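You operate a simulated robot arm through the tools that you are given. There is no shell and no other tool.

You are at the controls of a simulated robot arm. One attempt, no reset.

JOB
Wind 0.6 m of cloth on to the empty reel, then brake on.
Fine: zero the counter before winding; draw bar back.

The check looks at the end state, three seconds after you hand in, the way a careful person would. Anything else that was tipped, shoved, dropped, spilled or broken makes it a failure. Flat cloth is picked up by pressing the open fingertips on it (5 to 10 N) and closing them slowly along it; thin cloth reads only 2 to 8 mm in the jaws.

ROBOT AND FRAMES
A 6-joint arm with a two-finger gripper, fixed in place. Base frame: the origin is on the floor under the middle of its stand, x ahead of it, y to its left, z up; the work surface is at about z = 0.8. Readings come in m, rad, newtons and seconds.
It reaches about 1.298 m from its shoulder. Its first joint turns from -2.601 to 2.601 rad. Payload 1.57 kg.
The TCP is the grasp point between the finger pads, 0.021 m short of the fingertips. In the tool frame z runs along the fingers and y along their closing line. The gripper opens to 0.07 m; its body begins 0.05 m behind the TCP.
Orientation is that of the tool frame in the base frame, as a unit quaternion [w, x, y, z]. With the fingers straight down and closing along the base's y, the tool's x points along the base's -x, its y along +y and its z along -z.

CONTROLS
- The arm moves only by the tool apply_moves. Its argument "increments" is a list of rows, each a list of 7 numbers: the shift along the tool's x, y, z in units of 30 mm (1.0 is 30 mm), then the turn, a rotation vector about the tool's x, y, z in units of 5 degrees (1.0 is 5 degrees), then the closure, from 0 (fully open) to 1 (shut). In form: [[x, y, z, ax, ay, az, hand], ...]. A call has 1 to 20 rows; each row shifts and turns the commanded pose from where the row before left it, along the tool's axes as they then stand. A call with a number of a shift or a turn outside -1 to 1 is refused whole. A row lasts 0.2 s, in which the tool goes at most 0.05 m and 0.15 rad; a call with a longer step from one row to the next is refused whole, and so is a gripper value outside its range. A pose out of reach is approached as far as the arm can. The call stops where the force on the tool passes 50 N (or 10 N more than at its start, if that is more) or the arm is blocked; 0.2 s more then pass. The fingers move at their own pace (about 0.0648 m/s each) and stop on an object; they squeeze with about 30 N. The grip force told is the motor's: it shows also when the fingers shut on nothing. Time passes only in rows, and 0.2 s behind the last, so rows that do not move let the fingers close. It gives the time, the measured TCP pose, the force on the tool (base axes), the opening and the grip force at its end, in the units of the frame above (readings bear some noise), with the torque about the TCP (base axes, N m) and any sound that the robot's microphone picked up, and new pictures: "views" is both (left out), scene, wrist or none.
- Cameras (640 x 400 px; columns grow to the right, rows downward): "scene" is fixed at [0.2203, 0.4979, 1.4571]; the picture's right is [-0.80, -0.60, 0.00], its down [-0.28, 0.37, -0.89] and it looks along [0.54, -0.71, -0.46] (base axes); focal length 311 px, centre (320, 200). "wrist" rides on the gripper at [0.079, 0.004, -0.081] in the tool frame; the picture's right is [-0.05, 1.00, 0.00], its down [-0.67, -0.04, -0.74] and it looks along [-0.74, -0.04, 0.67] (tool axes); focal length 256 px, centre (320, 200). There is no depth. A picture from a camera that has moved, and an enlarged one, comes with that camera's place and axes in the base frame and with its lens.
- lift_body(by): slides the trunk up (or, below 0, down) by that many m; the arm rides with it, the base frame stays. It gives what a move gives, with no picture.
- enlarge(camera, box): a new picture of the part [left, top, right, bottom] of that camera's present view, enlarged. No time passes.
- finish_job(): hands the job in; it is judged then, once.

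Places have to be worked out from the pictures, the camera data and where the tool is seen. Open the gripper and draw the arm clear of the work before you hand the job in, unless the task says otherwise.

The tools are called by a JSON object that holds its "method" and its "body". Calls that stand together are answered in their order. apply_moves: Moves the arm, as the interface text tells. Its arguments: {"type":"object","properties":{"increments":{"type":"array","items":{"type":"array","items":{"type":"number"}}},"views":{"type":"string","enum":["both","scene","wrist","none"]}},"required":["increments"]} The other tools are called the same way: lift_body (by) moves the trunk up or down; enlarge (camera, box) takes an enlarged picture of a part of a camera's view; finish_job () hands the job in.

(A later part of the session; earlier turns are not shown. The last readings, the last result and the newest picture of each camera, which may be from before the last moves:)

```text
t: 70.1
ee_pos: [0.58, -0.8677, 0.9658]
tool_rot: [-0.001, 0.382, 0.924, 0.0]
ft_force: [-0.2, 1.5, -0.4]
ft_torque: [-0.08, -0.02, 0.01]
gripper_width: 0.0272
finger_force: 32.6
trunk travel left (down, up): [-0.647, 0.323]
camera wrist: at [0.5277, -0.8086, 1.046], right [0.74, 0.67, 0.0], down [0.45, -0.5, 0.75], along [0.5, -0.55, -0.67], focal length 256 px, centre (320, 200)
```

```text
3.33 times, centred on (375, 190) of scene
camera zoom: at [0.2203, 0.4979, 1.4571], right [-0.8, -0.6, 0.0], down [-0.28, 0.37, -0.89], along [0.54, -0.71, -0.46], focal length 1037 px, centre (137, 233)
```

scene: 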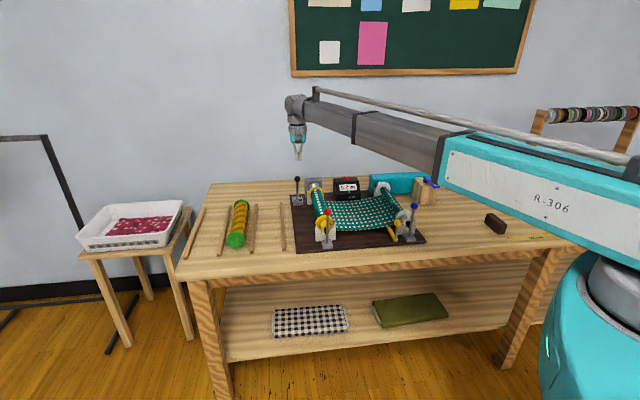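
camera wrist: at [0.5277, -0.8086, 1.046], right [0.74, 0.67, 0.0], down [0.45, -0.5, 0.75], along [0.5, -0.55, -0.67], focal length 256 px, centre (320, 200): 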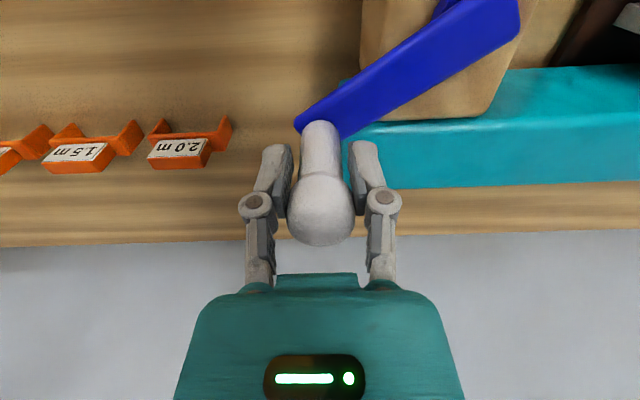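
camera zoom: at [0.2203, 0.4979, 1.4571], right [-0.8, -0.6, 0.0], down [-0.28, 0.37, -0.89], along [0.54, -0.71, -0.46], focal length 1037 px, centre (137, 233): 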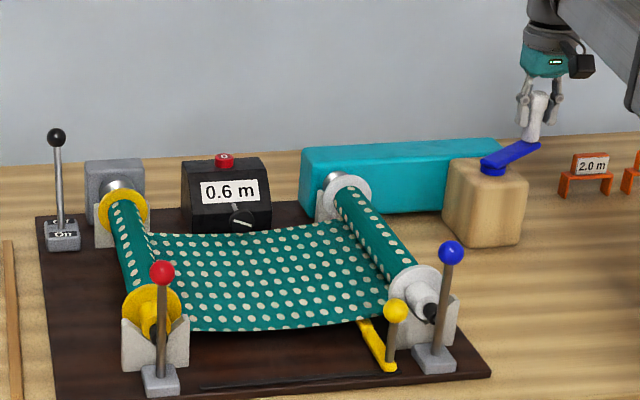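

The display still reads 0.6 m and the wheel mark advanced ~125°, putting the length at ≈0.585–0.60 m. I'll add a final 3° of crank to centre it, then let go gently.

{"method": "apply_moves", "body": {"increments": [[0.13, -0.078, 0, 0, 0, 0, 1], [0, 0, 0, 0, 0, 0, 1], [0, 0, 0, 0, 0, 0, 0.5], [0, 0, 0, 0, 0, 0, 0.3], [0, 0, 0, 0, 0, 0, 0], [0, 0, 0, 0, 0, 0, 0]], "views": "wrist"}}

{"method": "enlarge", "body": {"camera": "scene", "box": [346, 190, 358, 202]}}

{"method": "enlarge", "body": {"camera": "scene", "box": [280, 130, 470, 250]}}

```text
t: 71.5
ee_pos: [0.5743, -0.8657, 0.9654]
tool_rot: [0.0, 0.383, 0.924, 0.001]
ft_force: [0.6, 0.4, 0.5]
ft_torque: [0.01, 0.0, -0.01]
gripper_width: 0.0702
finger_force: 0.1
trunk travel left (down, up): [-0.647, 0.323]
camera wrist: at [0.5233, -0.8074, 1.046], right [0.74, 0.67, 0.0], down [0.45, -0.5, 0.74], along [0.5, -0.55, -0.67], focal length 256 px, centre (320, 200)
```

wrist: 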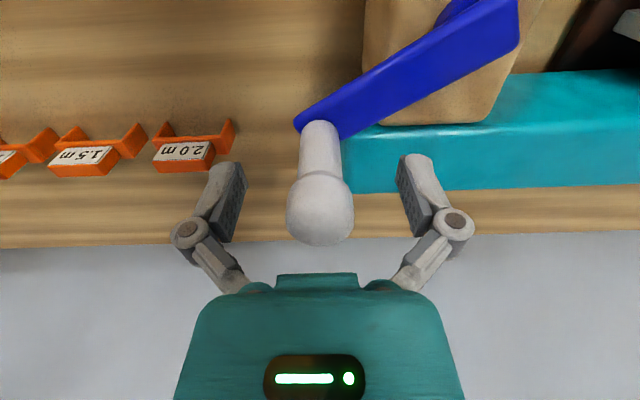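

```text
16.00 times, centred on (352, 196) of scene
camera zoom: at [0.2203, 0.4979, 1.4571], right [-0.8, -0.6, 0.0], down [-0.28, 0.37, -0.89], along [0.54, -0.71, -0.46], focal length 4978 px, centre (-192, 264)
```

zoom: 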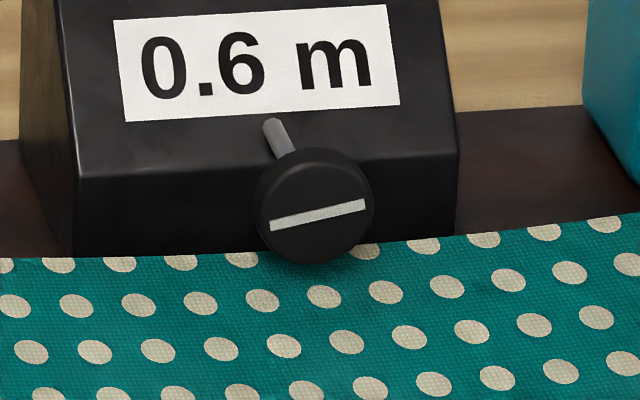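

```text
3.33 times, centred on (375, 190) of scene
camera zoom: at [0.2203, 0.4979, 1.4571], right [-0.8, -0.6, 0.0], down [-0.28, 0.37, -0.89], along [0.54, -0.71, -0.46], focal length 1037 px, centre (137, 233)
```

zoom: 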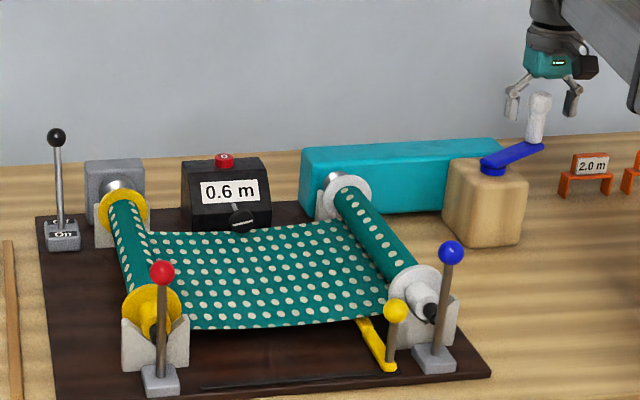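

Released cleanly: display 0.6 m and the mark indicates ≈0.60 m. I'll rise clear of the handle and head back to the brake lever.

{"method": "lift_body", "body": {"by": 0.1}}

{"method": "apply_moves", "body": {"increments": [[-0.067, 0.977, 0, 0, 0, 0, 0], [-0.067, 0.977, 0, 0, 0, 0, 0], [-0.067, 0.977, 0, 0, 0, 0, 0], [-0.067, 0.977, 0, 0, 0, 0, 0], [-0.067, 0.977, 0, 0, 0, 0, 0], [-0.067, 0.977, 0, 0, 0, 0, 0], [-0.067, 0.977, 0, 0, 0, 0, 0], [-0.067, 0.977, 0, 0, 0, 0, 0], [-0.067, 0.977, 0, 0, 0, 0, 0], [-0.067, 0.977, 0, 0, 0, 0, 0], [-0.067, 0.977, 0, 0, 0, 0, 0]], "views": "none"}}

{"method": "apply_moves", "body": {"increments": [[-0.067, 0.977, 0, 0, 0, 0, 0], [-0.067, 0.977, 0, 0, 0, 0, 0], [-0.067, 0.977, 0, 0, 0, 0, 0], [-0.067, 0.977, 0, 0, 0, 0, 0], [-0.067, 0.977, 0, 0, 0, 0, 0], [-0.067, 0.977, 0, 0, 0, 0, 0], [-0.067, 0.977, 0, 0, 0, 0, 0], [-0.067, 0.977, 0, 0, 0, 0, 0], [-0.067, 0.977, 0, 0, 0, 0, 0], [-0.067, 0.977, 0, 0, 0, 0, 0], [-0.067, 0.977, 0, 0, 0, 0, 0]], "views": "wrist"}}

{"method": "enlarge", "body": {"camera": "wrist", "box": [240, 20, 400, 180]}}

{"method": "enlarge", "body": {"camera": "scene", "box": [270, 110, 390, 220]}}

```text
t: 72.8
ee_pos: [0.5753, -0.8656, 1.0655]
tool_rot: [0.0, 0.382, 0.924, 0.0]
ft_force: [0.7, 0.0, -0.8]
ft_torque: [0.0, 0.0, 0.01]
gripper_width: 0.07
finger_force: 0.1
trunk travel left (down, up): [-0.747, 0.223]
```

```text
t: 75.2
ee_pos: [0.8195, -0.6526, 1.0644]
tool_rot: [-0.001, 0.383, 0.924, 0.0]
ft_force: [-0.2, -1.0, 0.6]
ft_torque: [-0.02, -0.02, 0.0]
gripper_width: 0.0699
finger_force: 0.1
trunk travel left (down, up): [-0.747, 0.223]
```

```text
t: 77.6
ee_pos: [1.0641, -0.4435, 1.0644]
tool_rot: [0.0, 0.382, 0.924, 0.001]
ft_force: [0.4, 0.2, -0.1]
ft_torque: [0.0, -0.01, -0.02]
gripper_width: 0.0701
finger_force: 0.0
trunk travel left (down, up): [-0.747, 0.223]
camera wrist: at [1.012, -0.3832, 1.1457], right [0.74, 0.67, 0.0], down [0.45, -0.5, 0.74], along [0.5, -0.55, -0.67], focal length 256 px, centre (320, 200)
```

wrist: 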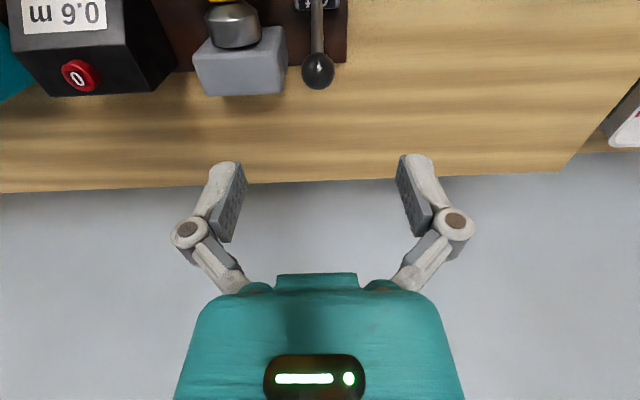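

```text
2.50 times, centred on (320, 100) of wrist
camera zoom: at [1.012, -0.3832, 1.1457], right [0.74, 0.67, 0.0], down [0.45, -0.5, 0.74], along [0.5, -0.55, -0.67], focal length 640 px, centre (320, 450)
```

zoom: 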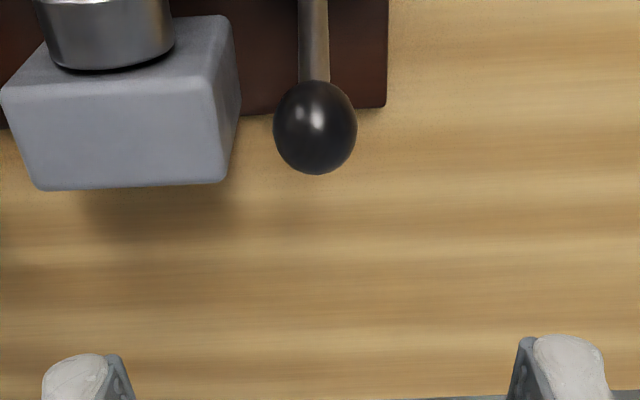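

```text
3.64 times, centred on (330, 165) of scene
camera zoom: at [0.2203, 0.4979, 1.4571], right [-0.8, -0.6, 0.0], down [-0.28, 0.37, -0.89], along [0.54, -0.71, -0.46], focal length 1131 px, centre (284, 327)
```

zoom: 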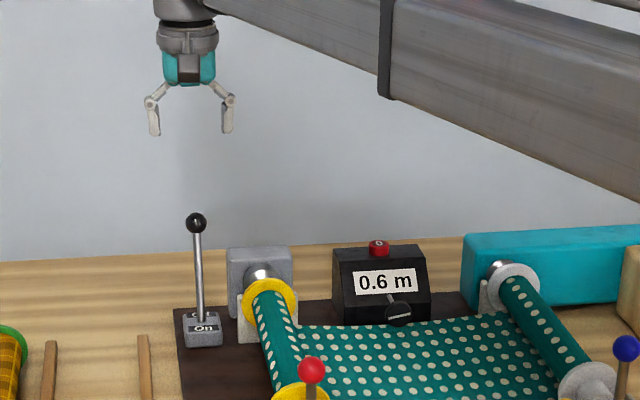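

Knob and TCP line up within 2 mm. The grey box is close on the left, so I'll check its top height before lowering.

{"method": "enlarge", "body": {"camera": "scene", "box": [284, 160, 334, 205]}}

{"method": "enlarge", "body": {"camera": "wrist", "box": [180, 0, 360, 112]}}

```text
8.89 times, centred on (309, 182) of scene
camera zoom: at [0.2203, 0.4979, 1.4571], right [-0.8, -0.6, 0.0], down [-0.28, 0.37, -0.89], along [0.54, -0.71, -0.46], focal length 2766 px, centre (418, 356)
```

zoom: 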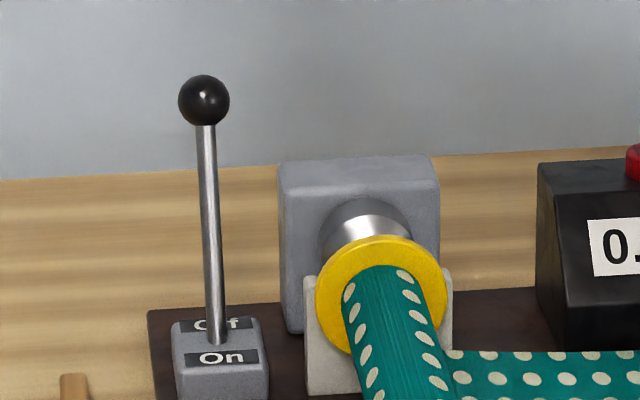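

```text
3.56 times, centred on (270, 56) of wrist
camera zoom: at [1.012, -0.3832, 1.1457], right [0.74, 0.67, 0.0], down [0.45, -0.5, 0.74], along [0.5, -0.55, -0.67], focal length 910 px, centre (498, 712)
```

zoom: 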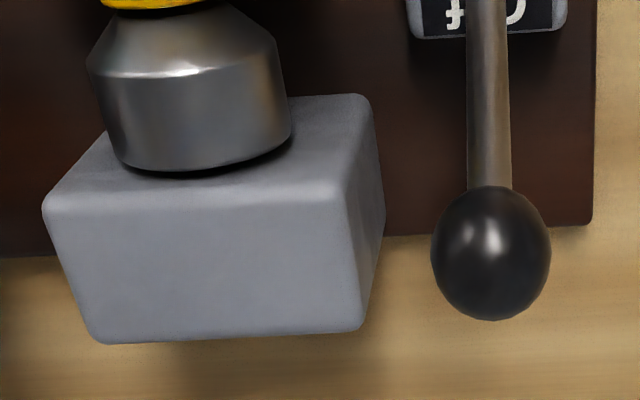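

The grey box top is around z≈0.89, below where the fingertips will be (≈0.93). I'll lower the trunk 0.113 m to bracket the knob.

{"method": "lift_body", "body": {"by": -0.113}}

{"method": "enlarge", "body": {"camera": "scene", "box": [274, 140, 334, 205]}}

{"method": "enlarge", "body": {"camera": "wrist", "box": [220, 80, 420, 280]}}

```text
t: 79.0
ee_pos: [1.0633, -0.4427, 0.9523]
tool_rot: [0.0, 0.383, 0.924, 0.001]
ft_force: [-0.6, 0.1, -0.1]
ft_torque: [-0.01, 0.02, -0.02]
gripper_width: 0.0701
finger_force: 0.0
trunk travel left (down, up): [-0.634, 0.336]
```

```text
6.15 times, centred on (304, 172) of scene
camera zoom: at [0.2203, 0.4979, 1.4571], right [-0.8, -0.6, 0.0], down [-0.28, 0.37, -0.89], along [0.54, -0.71, -0.46], focal length 1915 px, centre (418, 369)
```

zoom: 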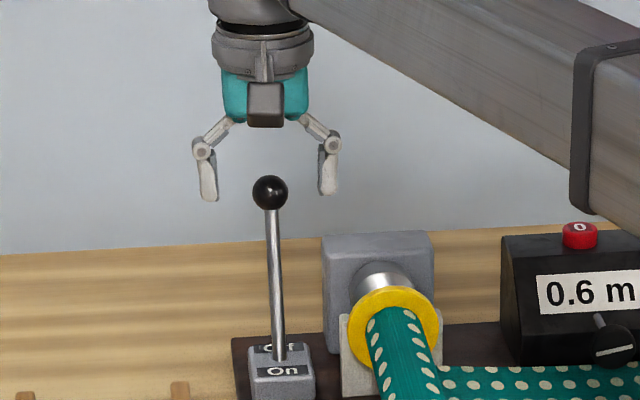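

```text
2.00 times, centred on (320, 180) of wrist
camera zoom: at [1.0113, -0.3832, 1.033], right [0.74, 0.67, 0.0], down [0.45, -0.5, 0.74], along [0.5, -0.55, -0.67], focal length 512 px, centre (320, 240)
```

zoom: 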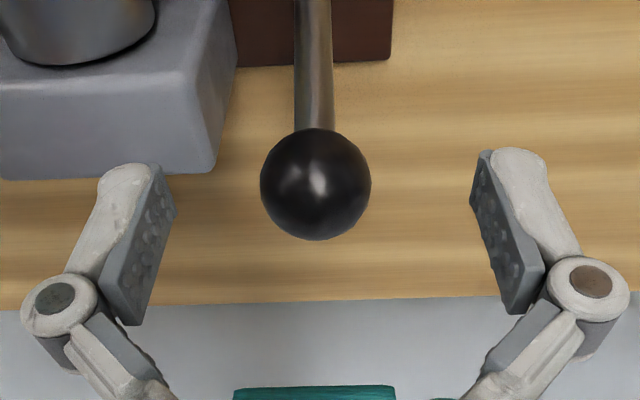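

The knob is right between the pads. I'll close on it and pull it forward (tool +x) in small steps toward "On".

{"method": "apply_moves", "body": {"increments": [[0, -0.05, 0, 0, 0, 0, 0.4], [0, 0, 0, 0, 0, 0, 0.6], [0, 0, 0, 0, 0, 0, 1], [0, 0, 0, 0, 0, 0, 1], [0.3, 0, 0, 0, 0, 0, 1], [0.4, 0, 0, 0, 0, 0, 1], [0.4, 0, 0, 0, 0, 0, 1]], "views": "wrist"}}

{"method": "enlarge", "body": {"camera": "scene", "box": [274, 140, 334, 205]}}

```text
t: 80.7
ee_pos: [1.0394, -0.4182, 0.9534]
tool_rot: [-0.001, 0.382, 0.924, 0.0]
ft_force: [7.3, -2.5, 9.2]
ft_torque: [-0.56, -0.5, 0.06]
gripper_width: 0.0248
finger_force: 31.8
trunk travel left (down, up): [-0.634, 0.336]
camera wrist: at [0.9868, -0.3602, 1.0333], right [0.74, 0.67, 0.0], down [0.45, -0.5, 0.75], along [0.5, -0.55, -0.67], focal length 256 px, centre (320, 200)
```

wrist: 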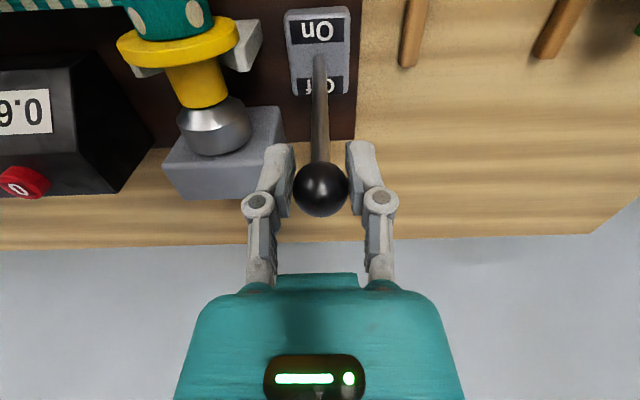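

```text
6.15 times, centred on (304, 172) of scene
camera zoom: at [0.2203, 0.4979, 1.4571], right [-0.8, -0.6, 0.0], down [-0.28, 0.37, -0.89], along [0.54, -0.71, -0.46], focal length 1915 px, centre (418, 369)
```

zoom: 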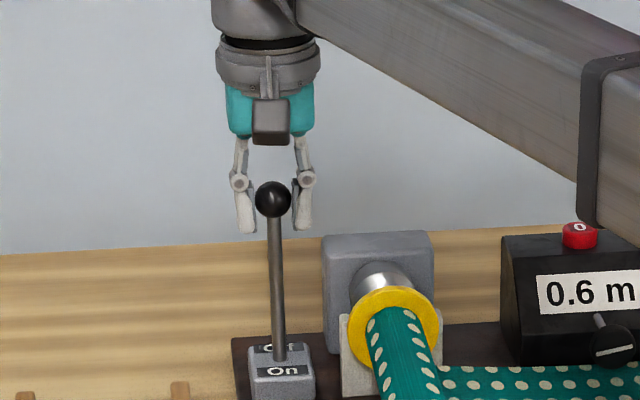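

The knob is held (24.8 mm) and coming along with the tool. I'll keep pulling forward through upright to the On side.

{"method": "apply_moves", "body": {"increments": [[0.4, 0, 0, 0, 0, 0, 1], [0.4, 0, 0, 0, 0, 0, 1], [0.4, 0, 0, 0, 0, 0, 1], [0.4, 0, 0, 0, 0, 0, 1]], "views": "wrist"}}

{"method": "enlarge", "body": {"camera": "scene", "box": [274, 140, 334, 205]}}

```text
t: 81.7
ee_pos: [1.0058, -0.3865, 0.9497]
tool_rot: [-0.002, 0.382, 0.924, 0.0]
ft_force: [5.1, -3.4, -12.6]
ft_torque: [-0.17, -0.08, 0.02]
gripper_width: 0.0241
finger_force: 31.9
trunk travel left (down, up): [-0.634, 0.336]
camera wrist: at [0.9547, -0.3279, 1.031], right [0.74, 0.67, 0.0], down [0.45, -0.5, 0.74], along [0.5, -0.55, -0.67], focal length 256 px, centre (320, 200)
```

wrist: 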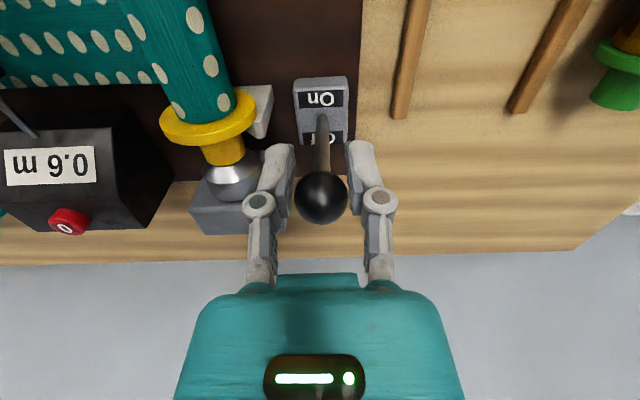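

```text
6.15 times, centred on (304, 172) of scene
camera zoom: at [0.2203, 0.4979, 1.4571], right [-0.8, -0.6, 0.0], down [-0.28, 0.37, -0.89], along [0.54, -0.71, -0.46], focal length 1915 px, centre (418, 369)
```

zoom: 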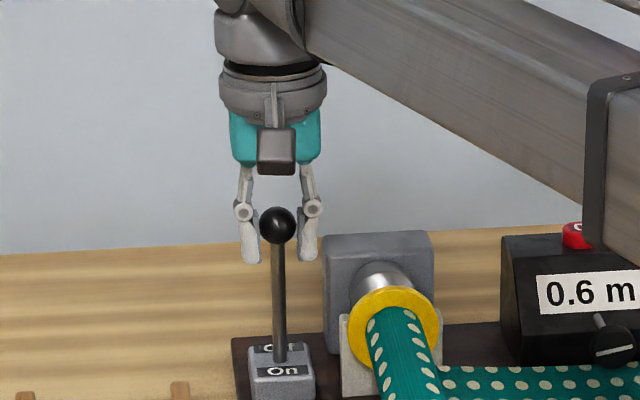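

The knob is nearly at its original On position (1.001,-0.379). I'll pull another 12 mm and watch for the stop.

{"method": "apply_moves", "body": {"increments": [[0.2, 0, 0, 0, 0, 0, 1], [0.2, 0, 0, 0, 0, 0, 1], [0, 0, 0, 0, 0, 0, 1]], "views": "wrist"}}

{"method": "enlarge", "body": {"camera": "scene", "box": [274, 140, 334, 205]}}

```text
t: 82.5
ee_pos: [0.998, -0.3785, 0.9526]
tool_rot: [0.0, 0.383, 0.924, 0.0]
ft_force: [-0.7, 0.7, -0.5]
ft_torque: [0.01, -0.02, 0.02]
gripper_width: 0.0061
finger_force: 29.0
trunk travel left (down, up): [-0.634, 0.336]
camera wrist: at [0.9449, -0.3186, 1.0331], right [0.74, 0.67, 0.0], down [0.45, -0.5, 0.74], along [0.5, -0.55, -0.67], focal length 256 px, centre (320, 200)
```

wrist: 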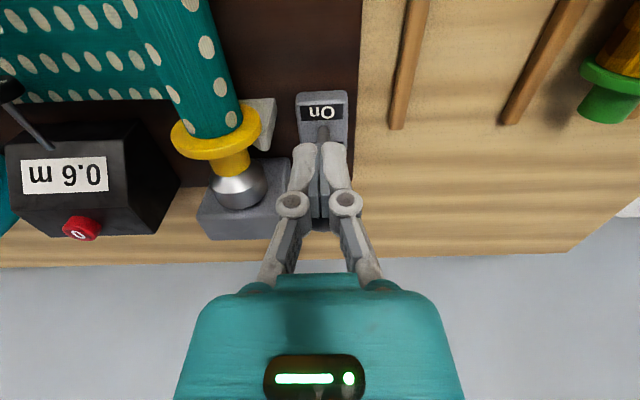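

```text
6.15 times, centred on (304, 172) of scene
camera zoom: at [0.2203, 0.4979, 1.4571], right [-0.8, -0.6, 0.0], down [-0.28, 0.37, -0.89], along [0.54, -0.71, -0.46], focal length 1915 px, centre (418, 369)
```

zoom: 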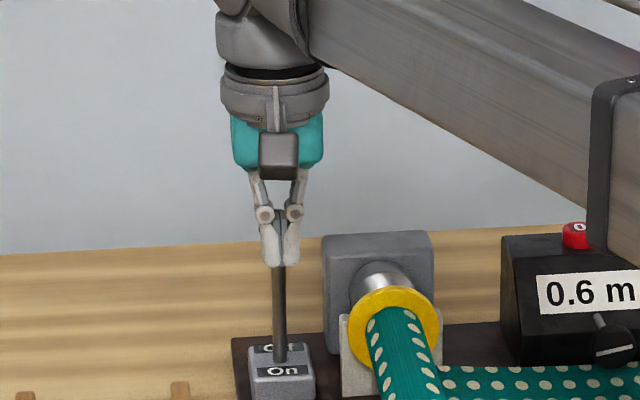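

The knob slipped out of the pads at the end – it probably reached its stop. I'll open, lift clear and check the lever's lean.

{"method": "apply_moves", "body": {"increments": [[0, 0, 0, 0, 0, 0, 0.5], [0, 0, 0, 0, 0, 0, 0], [0, 0, 0, 0, 0, 0, 0], [0, 0, 0, 0, 0, 0, 0]], "views": "wrist"}}

{"method": "lift_body", "body": {"by": 0.11}}

{"method": "enlarge", "body": {"camera": "scene", "box": [274, 130, 394, 220]}}

{"method": "enlarge", "body": {"camera": "wrist", "box": [240, 20, 400, 220]}}

```text
t: 83.5
ee_pos: [0.997, -0.3781, 0.9522]
tool_rot: [0.0, 0.383, 0.924, 0.0]
ft_force: [-0.1, 0.1, 0.4]
ft_torque: [0.0, 0.02, 0.0]
gripper_width: 0.0699
finger_force: 0.0
trunk travel left (down, up): [-0.634, 0.336]
camera wrist: at [0.9451, -0.3189, 1.0329], right [0.74, 0.67, 0.0], down [0.45, -0.5, 0.74], along [0.5, -0.55, -0.67], focal length 256 px, centre (320, 200)
```

wrist: 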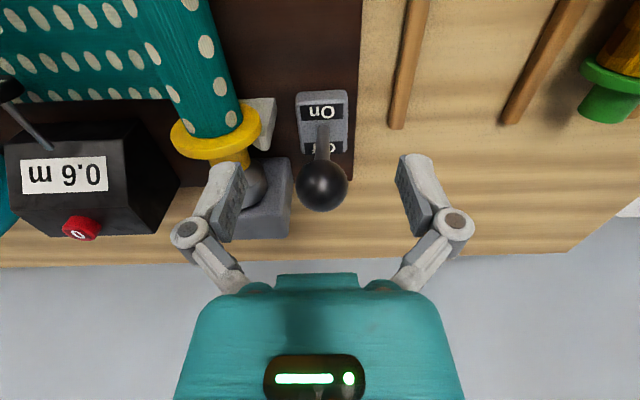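

```text
t: 84.9
ee_pos: [0.9975, -0.3782, 1.062]
tool_rot: [0.0, 0.383, 0.924, 0.001]
ft_force: [-0.1, -0.4, 0.0]
ft_torque: [0.02, 0.04, 0.01]
gripper_width: 0.0701
finger_force: 0.2
trunk travel left (down, up): [-0.744, 0.226]
```

```text
4.44 times, centred on (334, 175) of scene
camera zoom: at [0.2203, 0.4979, 1.4571], right [-0.8, -0.6, 0.0], down [-0.28, 0.37, -0.89], along [0.54, -0.71, -0.46], focal length 1383 px, centre (258, 311)
```

zoom: 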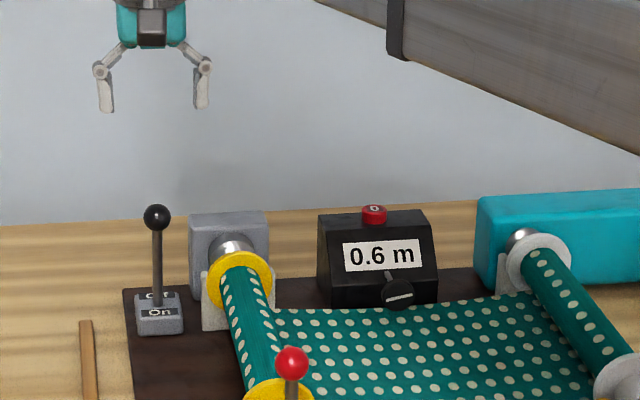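

```text
2.00 times, centred on (320, 120) of wrist
camera zoom: at [0.9452, -0.3189, 1.1428], right [0.74, 0.67, 0.0], down [0.45, -0.5, 0.74], along [0.5, -0.55, -0.67], focal length 512 px, centre (320, 360)
```

zoom: 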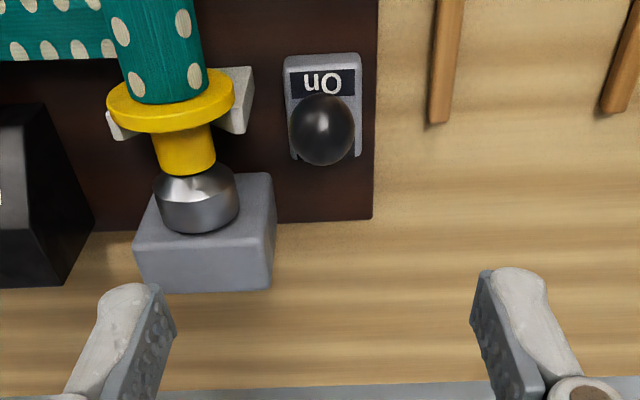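

The lever now leans forward to On, within ~3 mm of its original place. To be sure it is fully home I'll close the fingers, go behind the knob and press it lightly forward against its stop.

{"method": "apply_moves", "body": {"increments": [[-0.57, 0, 0, 0, 0, 0, 1], [-0.57, 0, 0, 0, 0, 0, 1], [-0.57, 0, 0, 0, 0, 0, 1], [0, 0, 0, 0, 0, 0, 1]], "views": "none"}}

{"method": "lift_body", "body": {"by": -0.115}}

{"method": "enlarge", "body": {"camera": "scene", "box": [274, 140, 334, 205]}}

{"method": "enlarge", "body": {"camera": "wrist", "box": [240, 20, 400, 220]}}

```text
t: 85.9
ee_pos: [1.0334, -0.4143, 1.0618]
tool_rot: [-0.001, 0.383, 0.924, 0.0]
ft_force: [-0.3, -0.6, 0.4]
ft_torque: [-0.01, -0.02, 0.01]
gripper_width: 0.0
finger_force: 28.9
trunk travel left (down, up): [-0.744, 0.226]
```

```text
t: 87.3
ee_pos: [1.0332, -0.4148, 0.9478]
tool_rot: [0.0, 0.383, 0.924, 0.0]
ft_force: [0.5, -0.2, 0.0]
ft_torque: [0.02, -0.02, -0.01]
gripper_width: 0.0001
finger_force: 28.8
trunk travel left (down, up): [-0.629, 0.341]
```

```text
6.15 times, centred on (304, 172) of scene
camera zoom: at [0.2203, 0.4979, 1.4571], right [-0.8, -0.6, 0.0], down [-0.28, 0.37, -0.89], along [0.54, -0.71, -0.46], focal length 1915 px, centre (418, 369)
```

zoom: 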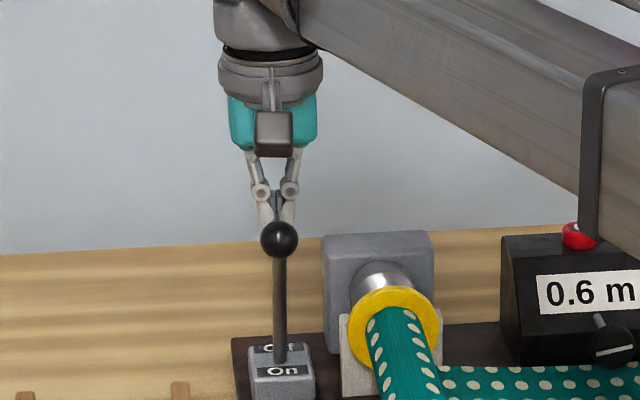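

```text
2.00 times, centred on (320, 120) of wrist
camera zoom: at [0.9809, -0.3557, 1.028], right [0.74, 0.67, 0.0], down [0.45, -0.5, 0.74], along [0.5, -0.55, -0.67], focal length 512 px, centre (320, 360)
```

zoom: 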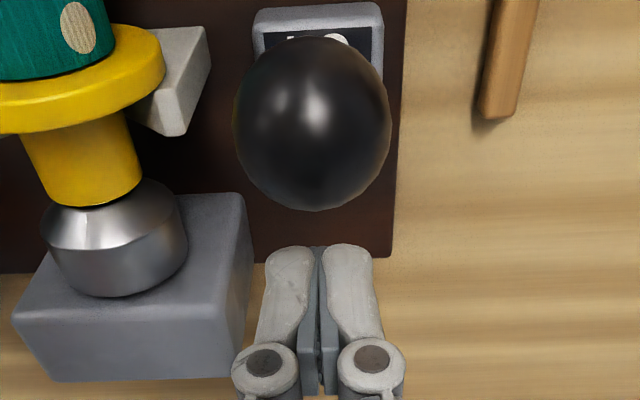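

Fingers are behind the knob and centred on it. I'll push it forward in small steps and stop when the force shows it is against its stop.

{"method": "apply_moves", "body": {"increments": [[0.3, 0, 0, 0, 0, 0, 1], [0.3, 0, 0, 0, 0, 0, 1], [0.2, 0, 0, 0, 0, 0, 1], [0.1, 0, 0, 0, 0, 0, 1]], "views": "none"}}

{"method": "enlarge", "body": {"camera": "scene", "box": [274, 140, 334, 205]}}

```text
t: 88.3
ee_pos: [1.017, -0.3987, 0.9461]
tool_rot: [0.002, 0.383, 0.924, -0.001]
ft_force: [20.5, -18.3, 10.4]
ft_torque: [0.06, 0.02, -0.01]
gripper_width: 0.0059
finger_force: 28.6
trunk travel left (down, up): [-0.629, 0.341]
```

```text
6.15 times, centred on (304, 172) of scene
camera zoom: at [0.2203, 0.4979, 1.4571], right [-0.8, -0.6, 0.0], down [-0.28, 0.37, -0.89], along [0.54, -0.71, -0.46], focal length 1915 px, centre (418, 369)
```

zoom: 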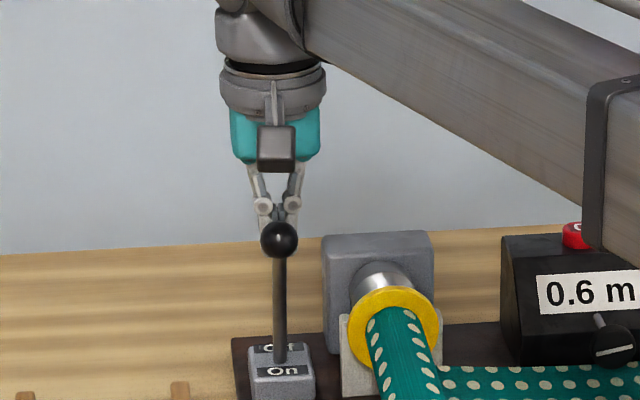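

The force rose to ~27 N with the knob not moving, so the brake lever is firmly at its On stop. I'll back off and rise.

{"method": "apply_moves", "body": {"increments": [[-0.4, 0, 0, 0, 0, 0, 1], [-0.4, 0, 0, 0, 0, 0, 1]], "views": "none"}}

{"method": "lift_body", "body": {"by": 0.118}}

{"method": "enlarge", "body": {"camera": "scene", "box": [280, 165, 440, 255]}}

{"method": "enlarge", "body": {"camera": "scene", "box": [330, 205, 430, 250]}}

```text
t: 88.9
ee_pos: [1.03, -0.4119, 0.9466]
tool_rot: [-0.001, 0.383, 0.924, 0.001]
ft_force: [0.5, 0.3, -0.1]
ft_torque: [-0.01, 0.02, 0.0]
gripper_width: 0.0
finger_force: 28.7
trunk travel left (down, up): [-0.629, 0.341]
```

```text
t: 90.4
ee_pos: [1.03, -0.4119, 1.066]
tool_rot: [0.0, 0.383, 0.924, 0.0]
ft_force: [-0.1, -0.6, -0.2]
ft_torque: [0.02, -0.03, 0.01]
gripper_width: 0.0001
finger_force: 28.9
trunk travel left (down, up): [-0.747, 0.223]
```

```text
4.00 times, centred on (360, 210) of scene
camera zoom: at [0.2203, 0.4979, 1.4571], right [-0.8, -0.6, 0.0], down [-0.28, 0.37, -0.89], along [0.54, -0.71, -0.46], focal length 1244 px, centre (160, 160)
```

zoom: 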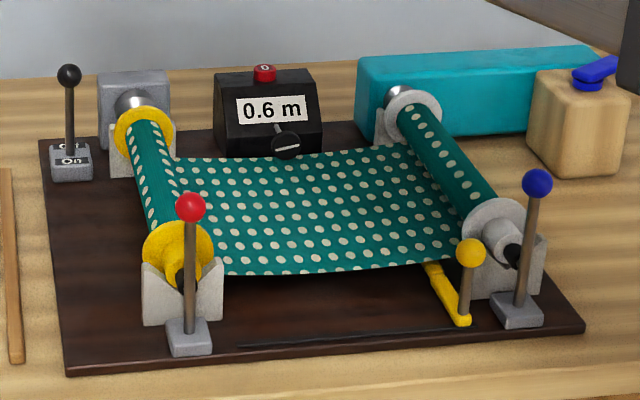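

```text
6.40 times, centred on (380, 228) of scene
camera zoom: at [0.2203, 0.4979, 1.4571], right [-0.8, -0.6, 0.0], down [-0.28, 0.37, -0.89], along [0.54, -0.71, -0.46], focal length 1991 px, centre (-64, 24)
```

zoom: 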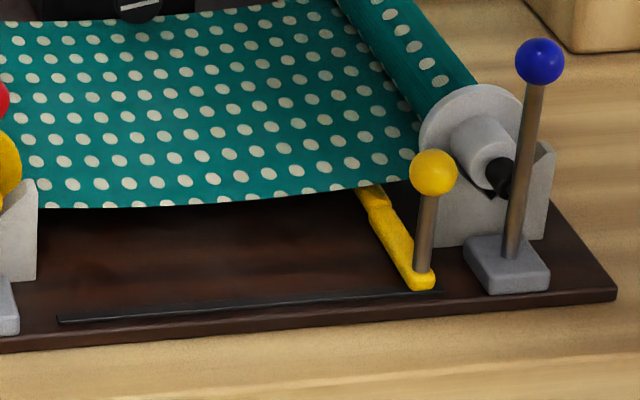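

Everything matches: brake lever at On, counter 0.6 m. Now the draw bar: it spans the cloth and sits at the white-reel end of its front rail, so it has to slide back along the rail to the supply (yellow) end. I'll move above its yellow knob (≈0.556,-0.395,0.893).

{"method": "apply_moves", "body": {"increments": [[0.964, -0.898, 0, 0, 0, 0, 0.36], [0.964, -0.898, 0, 0, 0, 0, 0.36], [0.964, -0.898, 0, 0, 0, 0, 0.36], [0.964, -0.898, 0, 0, 0, 0, 0.36], [0.964, -0.898, 0, 0, 0, 0, 0.36], [0.964, -0.898, 0, 0, 0, 0, 0.36], [0.964, -0.898, 0, 0, 0, 0, 0.36], [0.964, -0.898, 0, 0, 0, 0, 0.36], [0.964, -0.898, 0, 0, 0, 0, 0.36], [0.964, -0.898, 0, 0, 0, 0, 0.36], [0.964, -0.898, 0, 0, 0, 0, 0.36], [0.964, -0.898, 0, 0, 0, 0, 0.36], [0, 0, 0, 0, 0, 0, 0.36]], "views": "both"}}

{"method": "enlarge", "body": {"camera": "wrist", "box": [220, 0, 420, 200]}}

{"method": "enlarge", "body": {"camera": "scene", "box": [350, 140, 450, 250]}}

```text
t: 93.2
ee_pos: [0.5571, -0.3964, 1.0654]
tool_rot: [0.0, 0.383, 0.924, 0.001]
ft_force: [-0.3, 0.1, -0.6]
ft_torque: [-0.01, 0.01, 0.01]
gripper_width: 0.0446
finger_force: 0.1
trunk travel left (down, up): [-0.747, 0.223]
camera wrist: at [0.5044, -0.3366, 1.1461], right [0.74, 0.67, 0.0], down [0.45, -0.5, 0.74], along [0.5, -0.55, -0.67], focal length 256 px, centre (320, 200)
```

scene: 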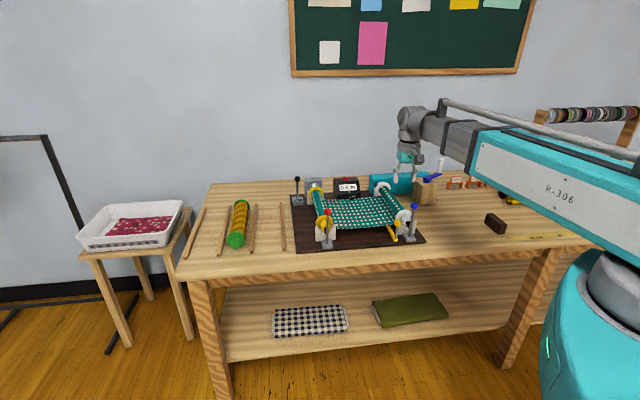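
wrist: 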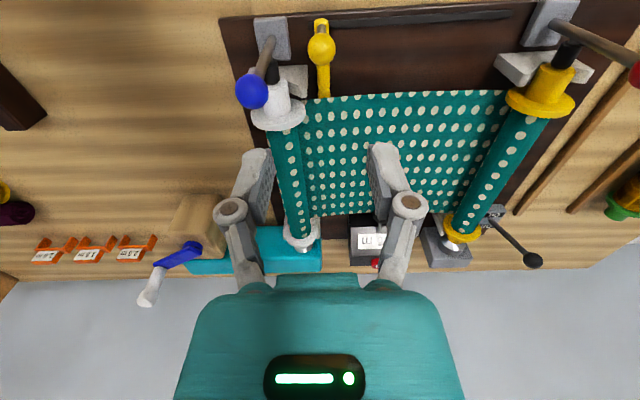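

```text
2.00 times, centred on (320, 100) of wrist
camera zoom: at [0.5044, -0.3366, 1.1461], right [0.74, 0.67, 0.0], down [0.45, -0.5, 0.74], along [0.5, -0.55, -0.67], focal length 512 px, centre (320, 400)
```

zoom: 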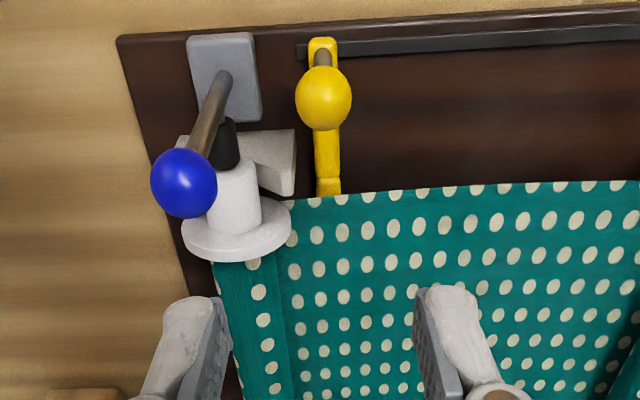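

```text
3.64 times, centred on (400, 195) of scene
camera zoom: at [0.2203, 0.4979, 1.4571], right [-0.8, -0.6, 0.0], down [-0.28, 0.37, -0.89], along [0.54, -0.71, -0.46], focal length 1131 px, centre (29, 218)
```

zoom: 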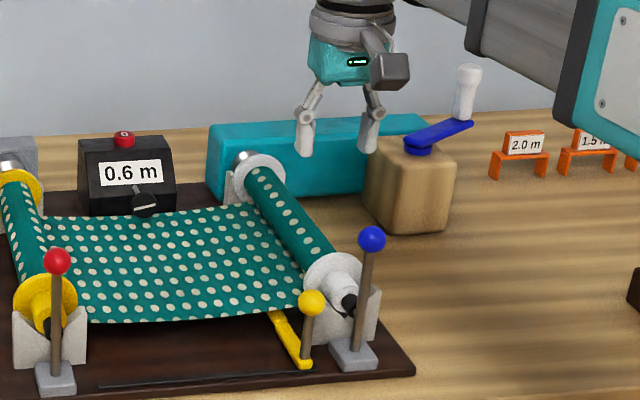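

The yellow knob is under the tool (within 3 mm) and the fingers are part-open at 45 mm, leaving room beside the blue lever. I'll shift 2.5 mm and lower in two stages.

{"method": "apply_moves", "body": {"increments": [[0.02, 0.09, 0, 0, 0, 0, 0.36]], "views": "none"}}

{"method": "lift_body", "body": {"by": -0.11}}

{"method": "enlarge", "body": {"camera": "wrist", "box": [200, 20, 440, 260]}}

{"method": "enlarge", "body": {"camera": "scene", "box": [350, 140, 450, 250]}}

```text
t: 93.6
ee_pos: [0.5584, -0.3935, 1.0665]
tool_rot: [0.001, 0.383, 0.924, -0.001]
ft_force: [-0.1, 0.2, 0.2]
ft_torque: [0.02, -0.03, 0.01]
gripper_width: 0.0447
finger_force: 0.1
trunk travel left (down, up): [-0.747, 0.223]
```

```text
t: 95.0
ee_pos: [0.5584, -0.3932, 0.9543]
tool_rot: [0.001, 0.382, 0.924, 0.0]
ft_force: [-0.9, 0.0, 0.3]
ft_torque: [0.01, 0.04, -0.01]
gripper_width: 0.0448
finger_force: 0.1
trunk travel left (down, up): [-0.637, 0.333]
```

```text
1.67 times, centred on (320, 140) of wrist
camera zoom: at [0.5065, -0.3342, 1.0361], right [0.74, 0.67, 0.0], down [0.45, -0.5, 0.74], along [0.5, -0.55, -0.67], focal length 427 px, centre (320, 300)
```

zoom: 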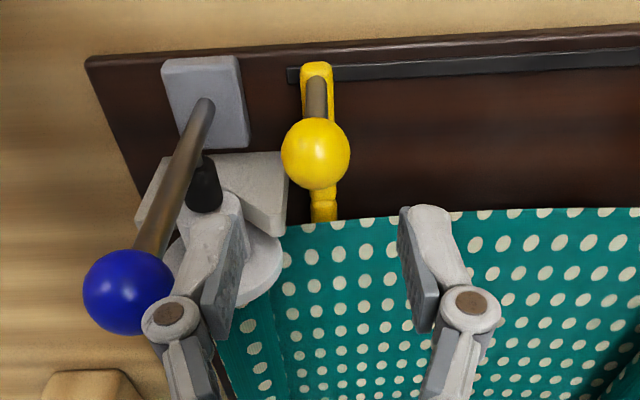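

```text
3.64 times, centred on (400, 195) of scene
camera zoom: at [0.2203, 0.4979, 1.4571], right [-0.8, -0.6, 0.0], down [-0.28, 0.37, -0.89], along [0.54, -0.71, -0.46], focal length 1131 px, centre (29, 218)
```

zoom: 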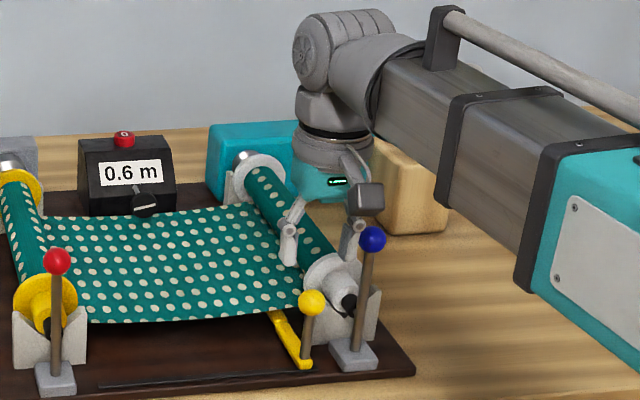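

The left knuckle would pass within a couple of millimetres of the blue knob, so I'll narrow the opening to 40 mm and shift 4 mm away from it before lowering further.

{"method": "apply_moves", "body": {"increments": [[0, 0.13, 0, 0, 0, 0, 0.43], [0, 0, 0, 0, 0, 0, 0.43]], "views": "none"}}

{"method": "lift_body", "body": {"by": -0.025}}

{"method": "enlarge", "body": {"camera": "wrist", "box": [200, 40, 440, 280]}}

{"method": "enlarge", "body": {"camera": "scene", "box": [380, 170, 430, 240]}}

```text
t: 95.6
ee_pos: [0.561, -0.3906, 0.9563]
tool_rot: [0.0, 0.382, 0.924, 0.0]
ft_force: [0.0, -0.7, 0.2]
ft_torque: [-0.01, 0.03, -0.01]
gripper_width: 0.0398
finger_force: 0.1
trunk travel left (down, up): [-0.637, 0.333]
```

```text
t: 96.3
ee_pos: [0.561, -0.3917, 0.9303]
tool_rot: [0.0, 0.383, 0.924, 0.0]
ft_force: [-0.6, -0.3, -0.5]
ft_torque: [0.01, 0.0, 0.0]
gripper_width: 0.0401
finger_force: 0.1
trunk travel left (down, up): [-0.612, 0.358]
```

```text
1.67 times, centred on (320, 160) of wrist
camera zoom: at [0.509, -0.3315, 1.0111], right [0.74, 0.67, 0.0], down [0.45, -0.5, 0.74], along [0.5, -0.55, -0.67], focal length 427 px, centre (320, 267)
```

zoom: 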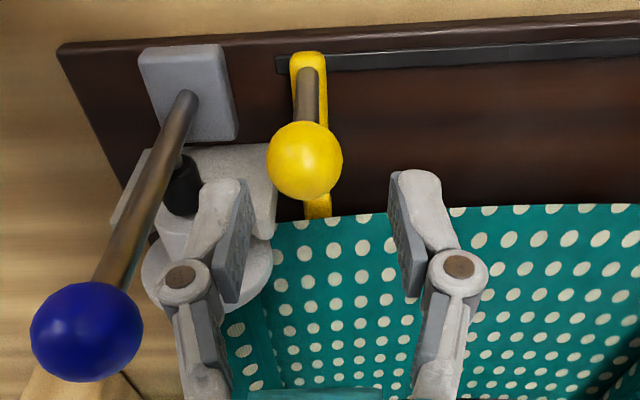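

```text
5.71 times, centred on (405, 205) of scene
camera zoom: at [0.2203, 0.4979, 1.4571], right [-0.8, -0.6, 0.0], down [-0.28, 0.37, -0.89], along [0.54, -0.71, -0.46], focal length 1778 px, centre (-166, 171)
```

zoom: 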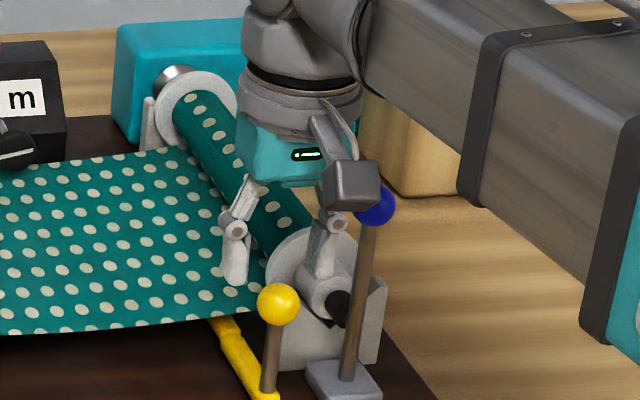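

Clear of the blue knob, and the yellow knob is straight below between the fingers. I'll lower the last 3 cm.

{"method": "lift_body", "body": {"by": -0.03}}

{"method": "enlarge", "body": {"camera": "wrist", "box": [200, 40, 440, 280]}}

{"method": "enlarge", "body": {"camera": "scene", "box": [380, 170, 430, 240]}}

```text
t: 97.1
ee_pos: [0.5603, -0.3907, 0.9002]
tool_rot: [0.0, 0.383, 0.924, 0.0]
ft_force: [0.3, 0.2, 0.1]
ft_torque: [0.0, 0.03, 0.0]
gripper_width: 0.0398
finger_force: 0.1
trunk travel left (down, up): [-0.582, 0.388]
```

```text
1.67 times, centred on (320, 160) of wrist
camera zoom: at [0.509, -0.3314, 0.9811], right [0.74, 0.67, 0.0], down [0.45, -0.5, 0.74], along [0.5, -0.55, -0.67], focal length 427 px, centre (320, 267)
```

zoom: 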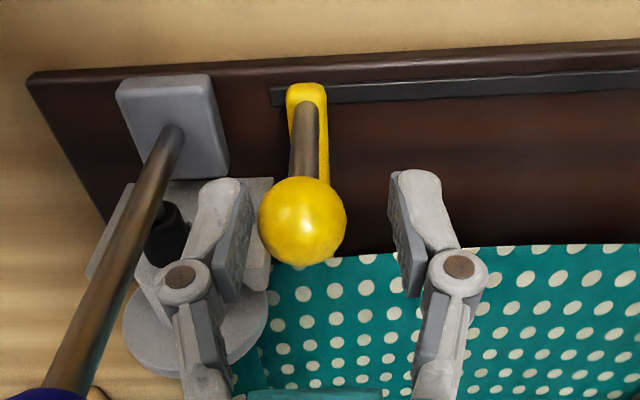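

```text
5.71 times, centred on (405, 205) of scene
camera zoom: at [0.2203, 0.4979, 1.4571], right [-0.8, -0.6, 0.0], down [-0.28, 0.37, -0.89], along [0.54, -0.71, -0.46], focal length 1778 px, centre (-166, 171)
```

zoom: 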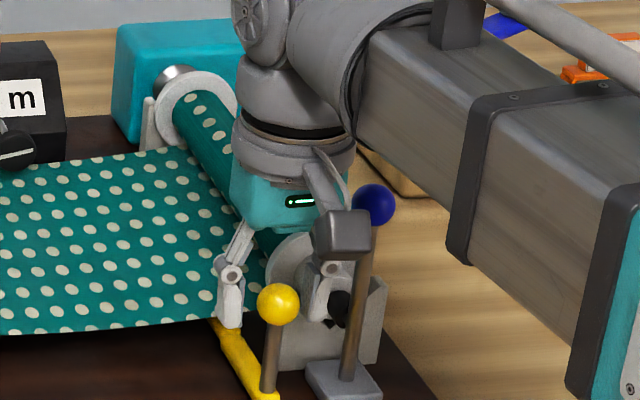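

The knob sits between the pads. I'll close on it and start sliding along the rail (tool +y) in small steps, watching force.

{"method": "apply_moves", "body": {"increments": [[0, 0, 0, 0, 0, 0, 0.6], [0, 0, 0, 0, 0, 0, 1], [0, 0, 0, 0, 0, 0, 1], [0, 0.3, 0, 0, 0, 0, 1], [0, 0.3, 0, 0, 0, 0, 1]], "views": "wrist"}}

{"method": "enlarge", "body": {"camera": "scene", "box": [280, 165, 440, 255]}}

```text
t: 98.3
ee_pos: [0.5748, -0.3773, 0.8983]
tool_rot: [0.0, 0.383, 0.924, 0.0]
ft_force: [2.7, -2.5, 4.6]
ft_torque: [-0.02, 0.29, 0.05]
gripper_width: 0.0252
finger_force: 31.9
trunk travel left (down, up): [-0.582, 0.388]
camera wrist: at [0.5221, -0.3183, 0.9812], right [0.74, 0.67, 0.0], down [0.45, -0.5, 0.75], along [0.5, -0.55, -0.67], focal length 256 px, centre (320, 200)
```

wrist: 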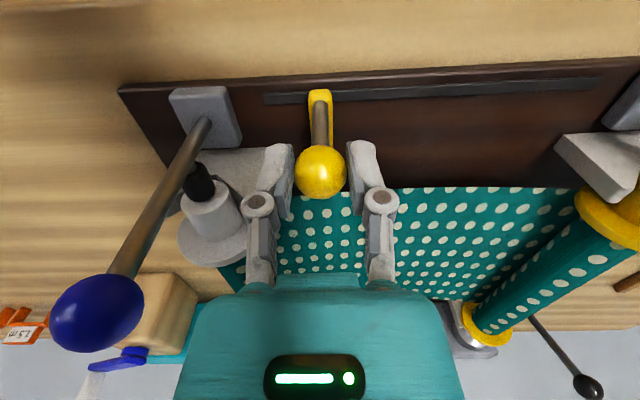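

```text
4.00 times, centred on (360, 210) of scene
camera zoom: at [0.2203, 0.4979, 1.4571], right [-0.8, -0.6, 0.0], down [-0.28, 0.37, -0.89], along [0.54, -0.71, -0.46], focal length 1244 px, centre (160, 160)
```

zoom: 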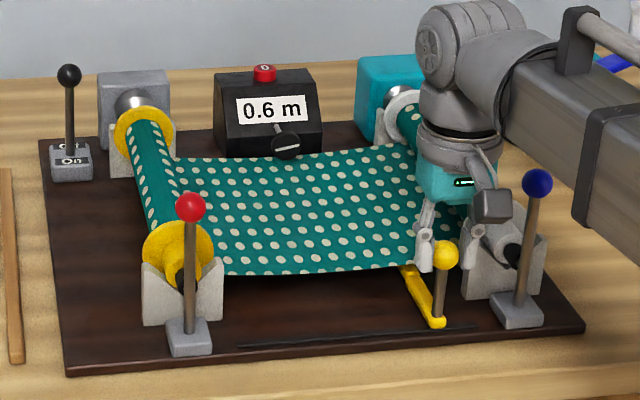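

The bar slides easily. I'll continue along the rail toward the yellow reel, following the rail's slight angle.

{"method": "apply_moves", "body": {"increments": [[-0.014, 0.6, 0, 0, 0, 0, 1], [-0.014, 0.6, 0, 0, 0, 0, 1], [-0.014, 0.6, 0, 0, 0, 0, 1], [-0.014, 0.6, 0, 0, 0, 0, 1], [-0.014, 0.6, 0, 0, 0, 0, 1], [-0.014, 0.6, 0, 0, 0, 0, 1]], "views": "wrist"}}

{"method": "enlarge", "body": {"camera": "scene", "box": [280, 165, 440, 255]}}

```text
t: 99.7
ee_pos: [0.6504, -0.301, 0.9001]
tool_rot: [0.0, 0.383, 0.924, 0.0]
ft_force: [-15.7, 17.3, -16.8]
ft_torque: [0.04, 0.1, -0.02]
gripper_width: 0.0253
finger_force: 32.2
trunk travel left (down, up): [-0.582, 0.388]
camera wrist: at [0.5985, -0.2423, 0.9814], right [0.74, 0.67, 0.0], down [0.45, -0.5, 0.74], along [0.5, -0.55, -0.67], focal length 256 px, centre (320, 200)
```

wrist: 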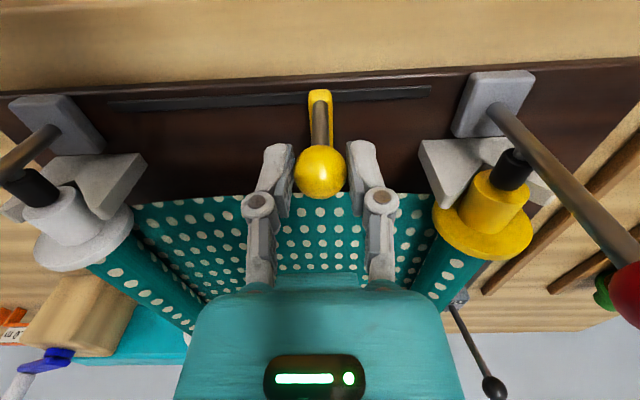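

```text
4.00 times, centred on (360, 210) of scene
camera zoom: at [0.2203, 0.4979, 1.4571], right [-0.8, -0.6, 0.0], down [-0.28, 0.37, -0.89], along [0.54, -0.71, -0.46], focal length 1244 px, centre (160, 160)
```

zoom: 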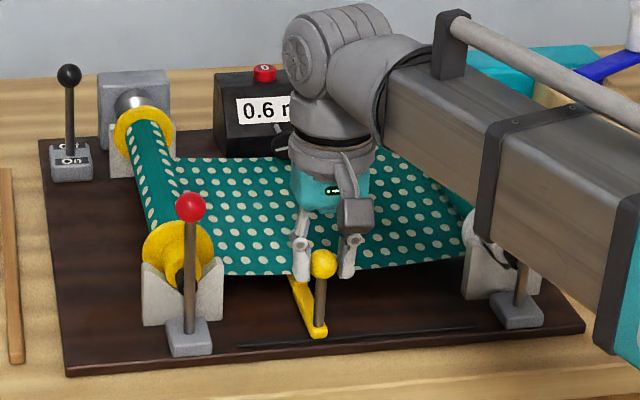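

The bar is about two-thirds along; a 23 N side force says the rail runs exactly along tool y, so I'll correct +3 mm in x and continue with smaller steps.

{"method": "apply_moves", "body": {"increments": [[0.1, 0.3, 0, 0, 0, 0, 1], [0.01, 0.4, 0, 0, 0, 0, 1], [0, 0.4, 0, 0, 0, 0, 1], [0, 0.3, 0, 0, 0, 0, 1]], "views": "wrist"}}

{"method": "enlarge", "body": {"camera": "scene", "box": [280, 165, 440, 255]}}

```text
t: 100.7
ee_pos: [0.68, -0.2724, 0.9002]
tool_rot: [0.001, 0.382, 0.924, -0.001]
ft_force: [5.2, -4.6, 7.5]
ft_torque: [-0.1, 0.08, 0.07]
gripper_width: 0.0251
finger_force: 32.3
trunk travel left (down, up): [-0.582, 0.388]
camera wrist: at [0.6278, -0.2124, 0.981], right [0.74, 0.67, 0.0], down [0.44, -0.5, 0.75], along [0.5, -0.56, -0.67], focal length 256 px, centre (320, 200)
```

wrist: 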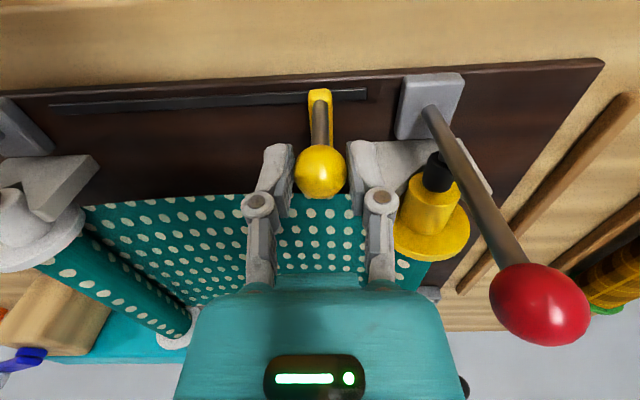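

```text
4.00 times, centred on (360, 210) of scene
camera zoom: at [0.2203, 0.4979, 1.4571], right [-0.8, -0.6, 0.0], down [-0.28, 0.37, -0.89], along [0.54, -0.71, -0.46], focal length 1244 px, centre (160, 160)
```

zoom: 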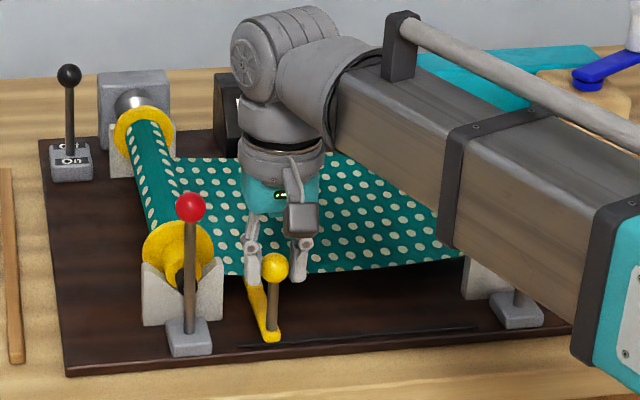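

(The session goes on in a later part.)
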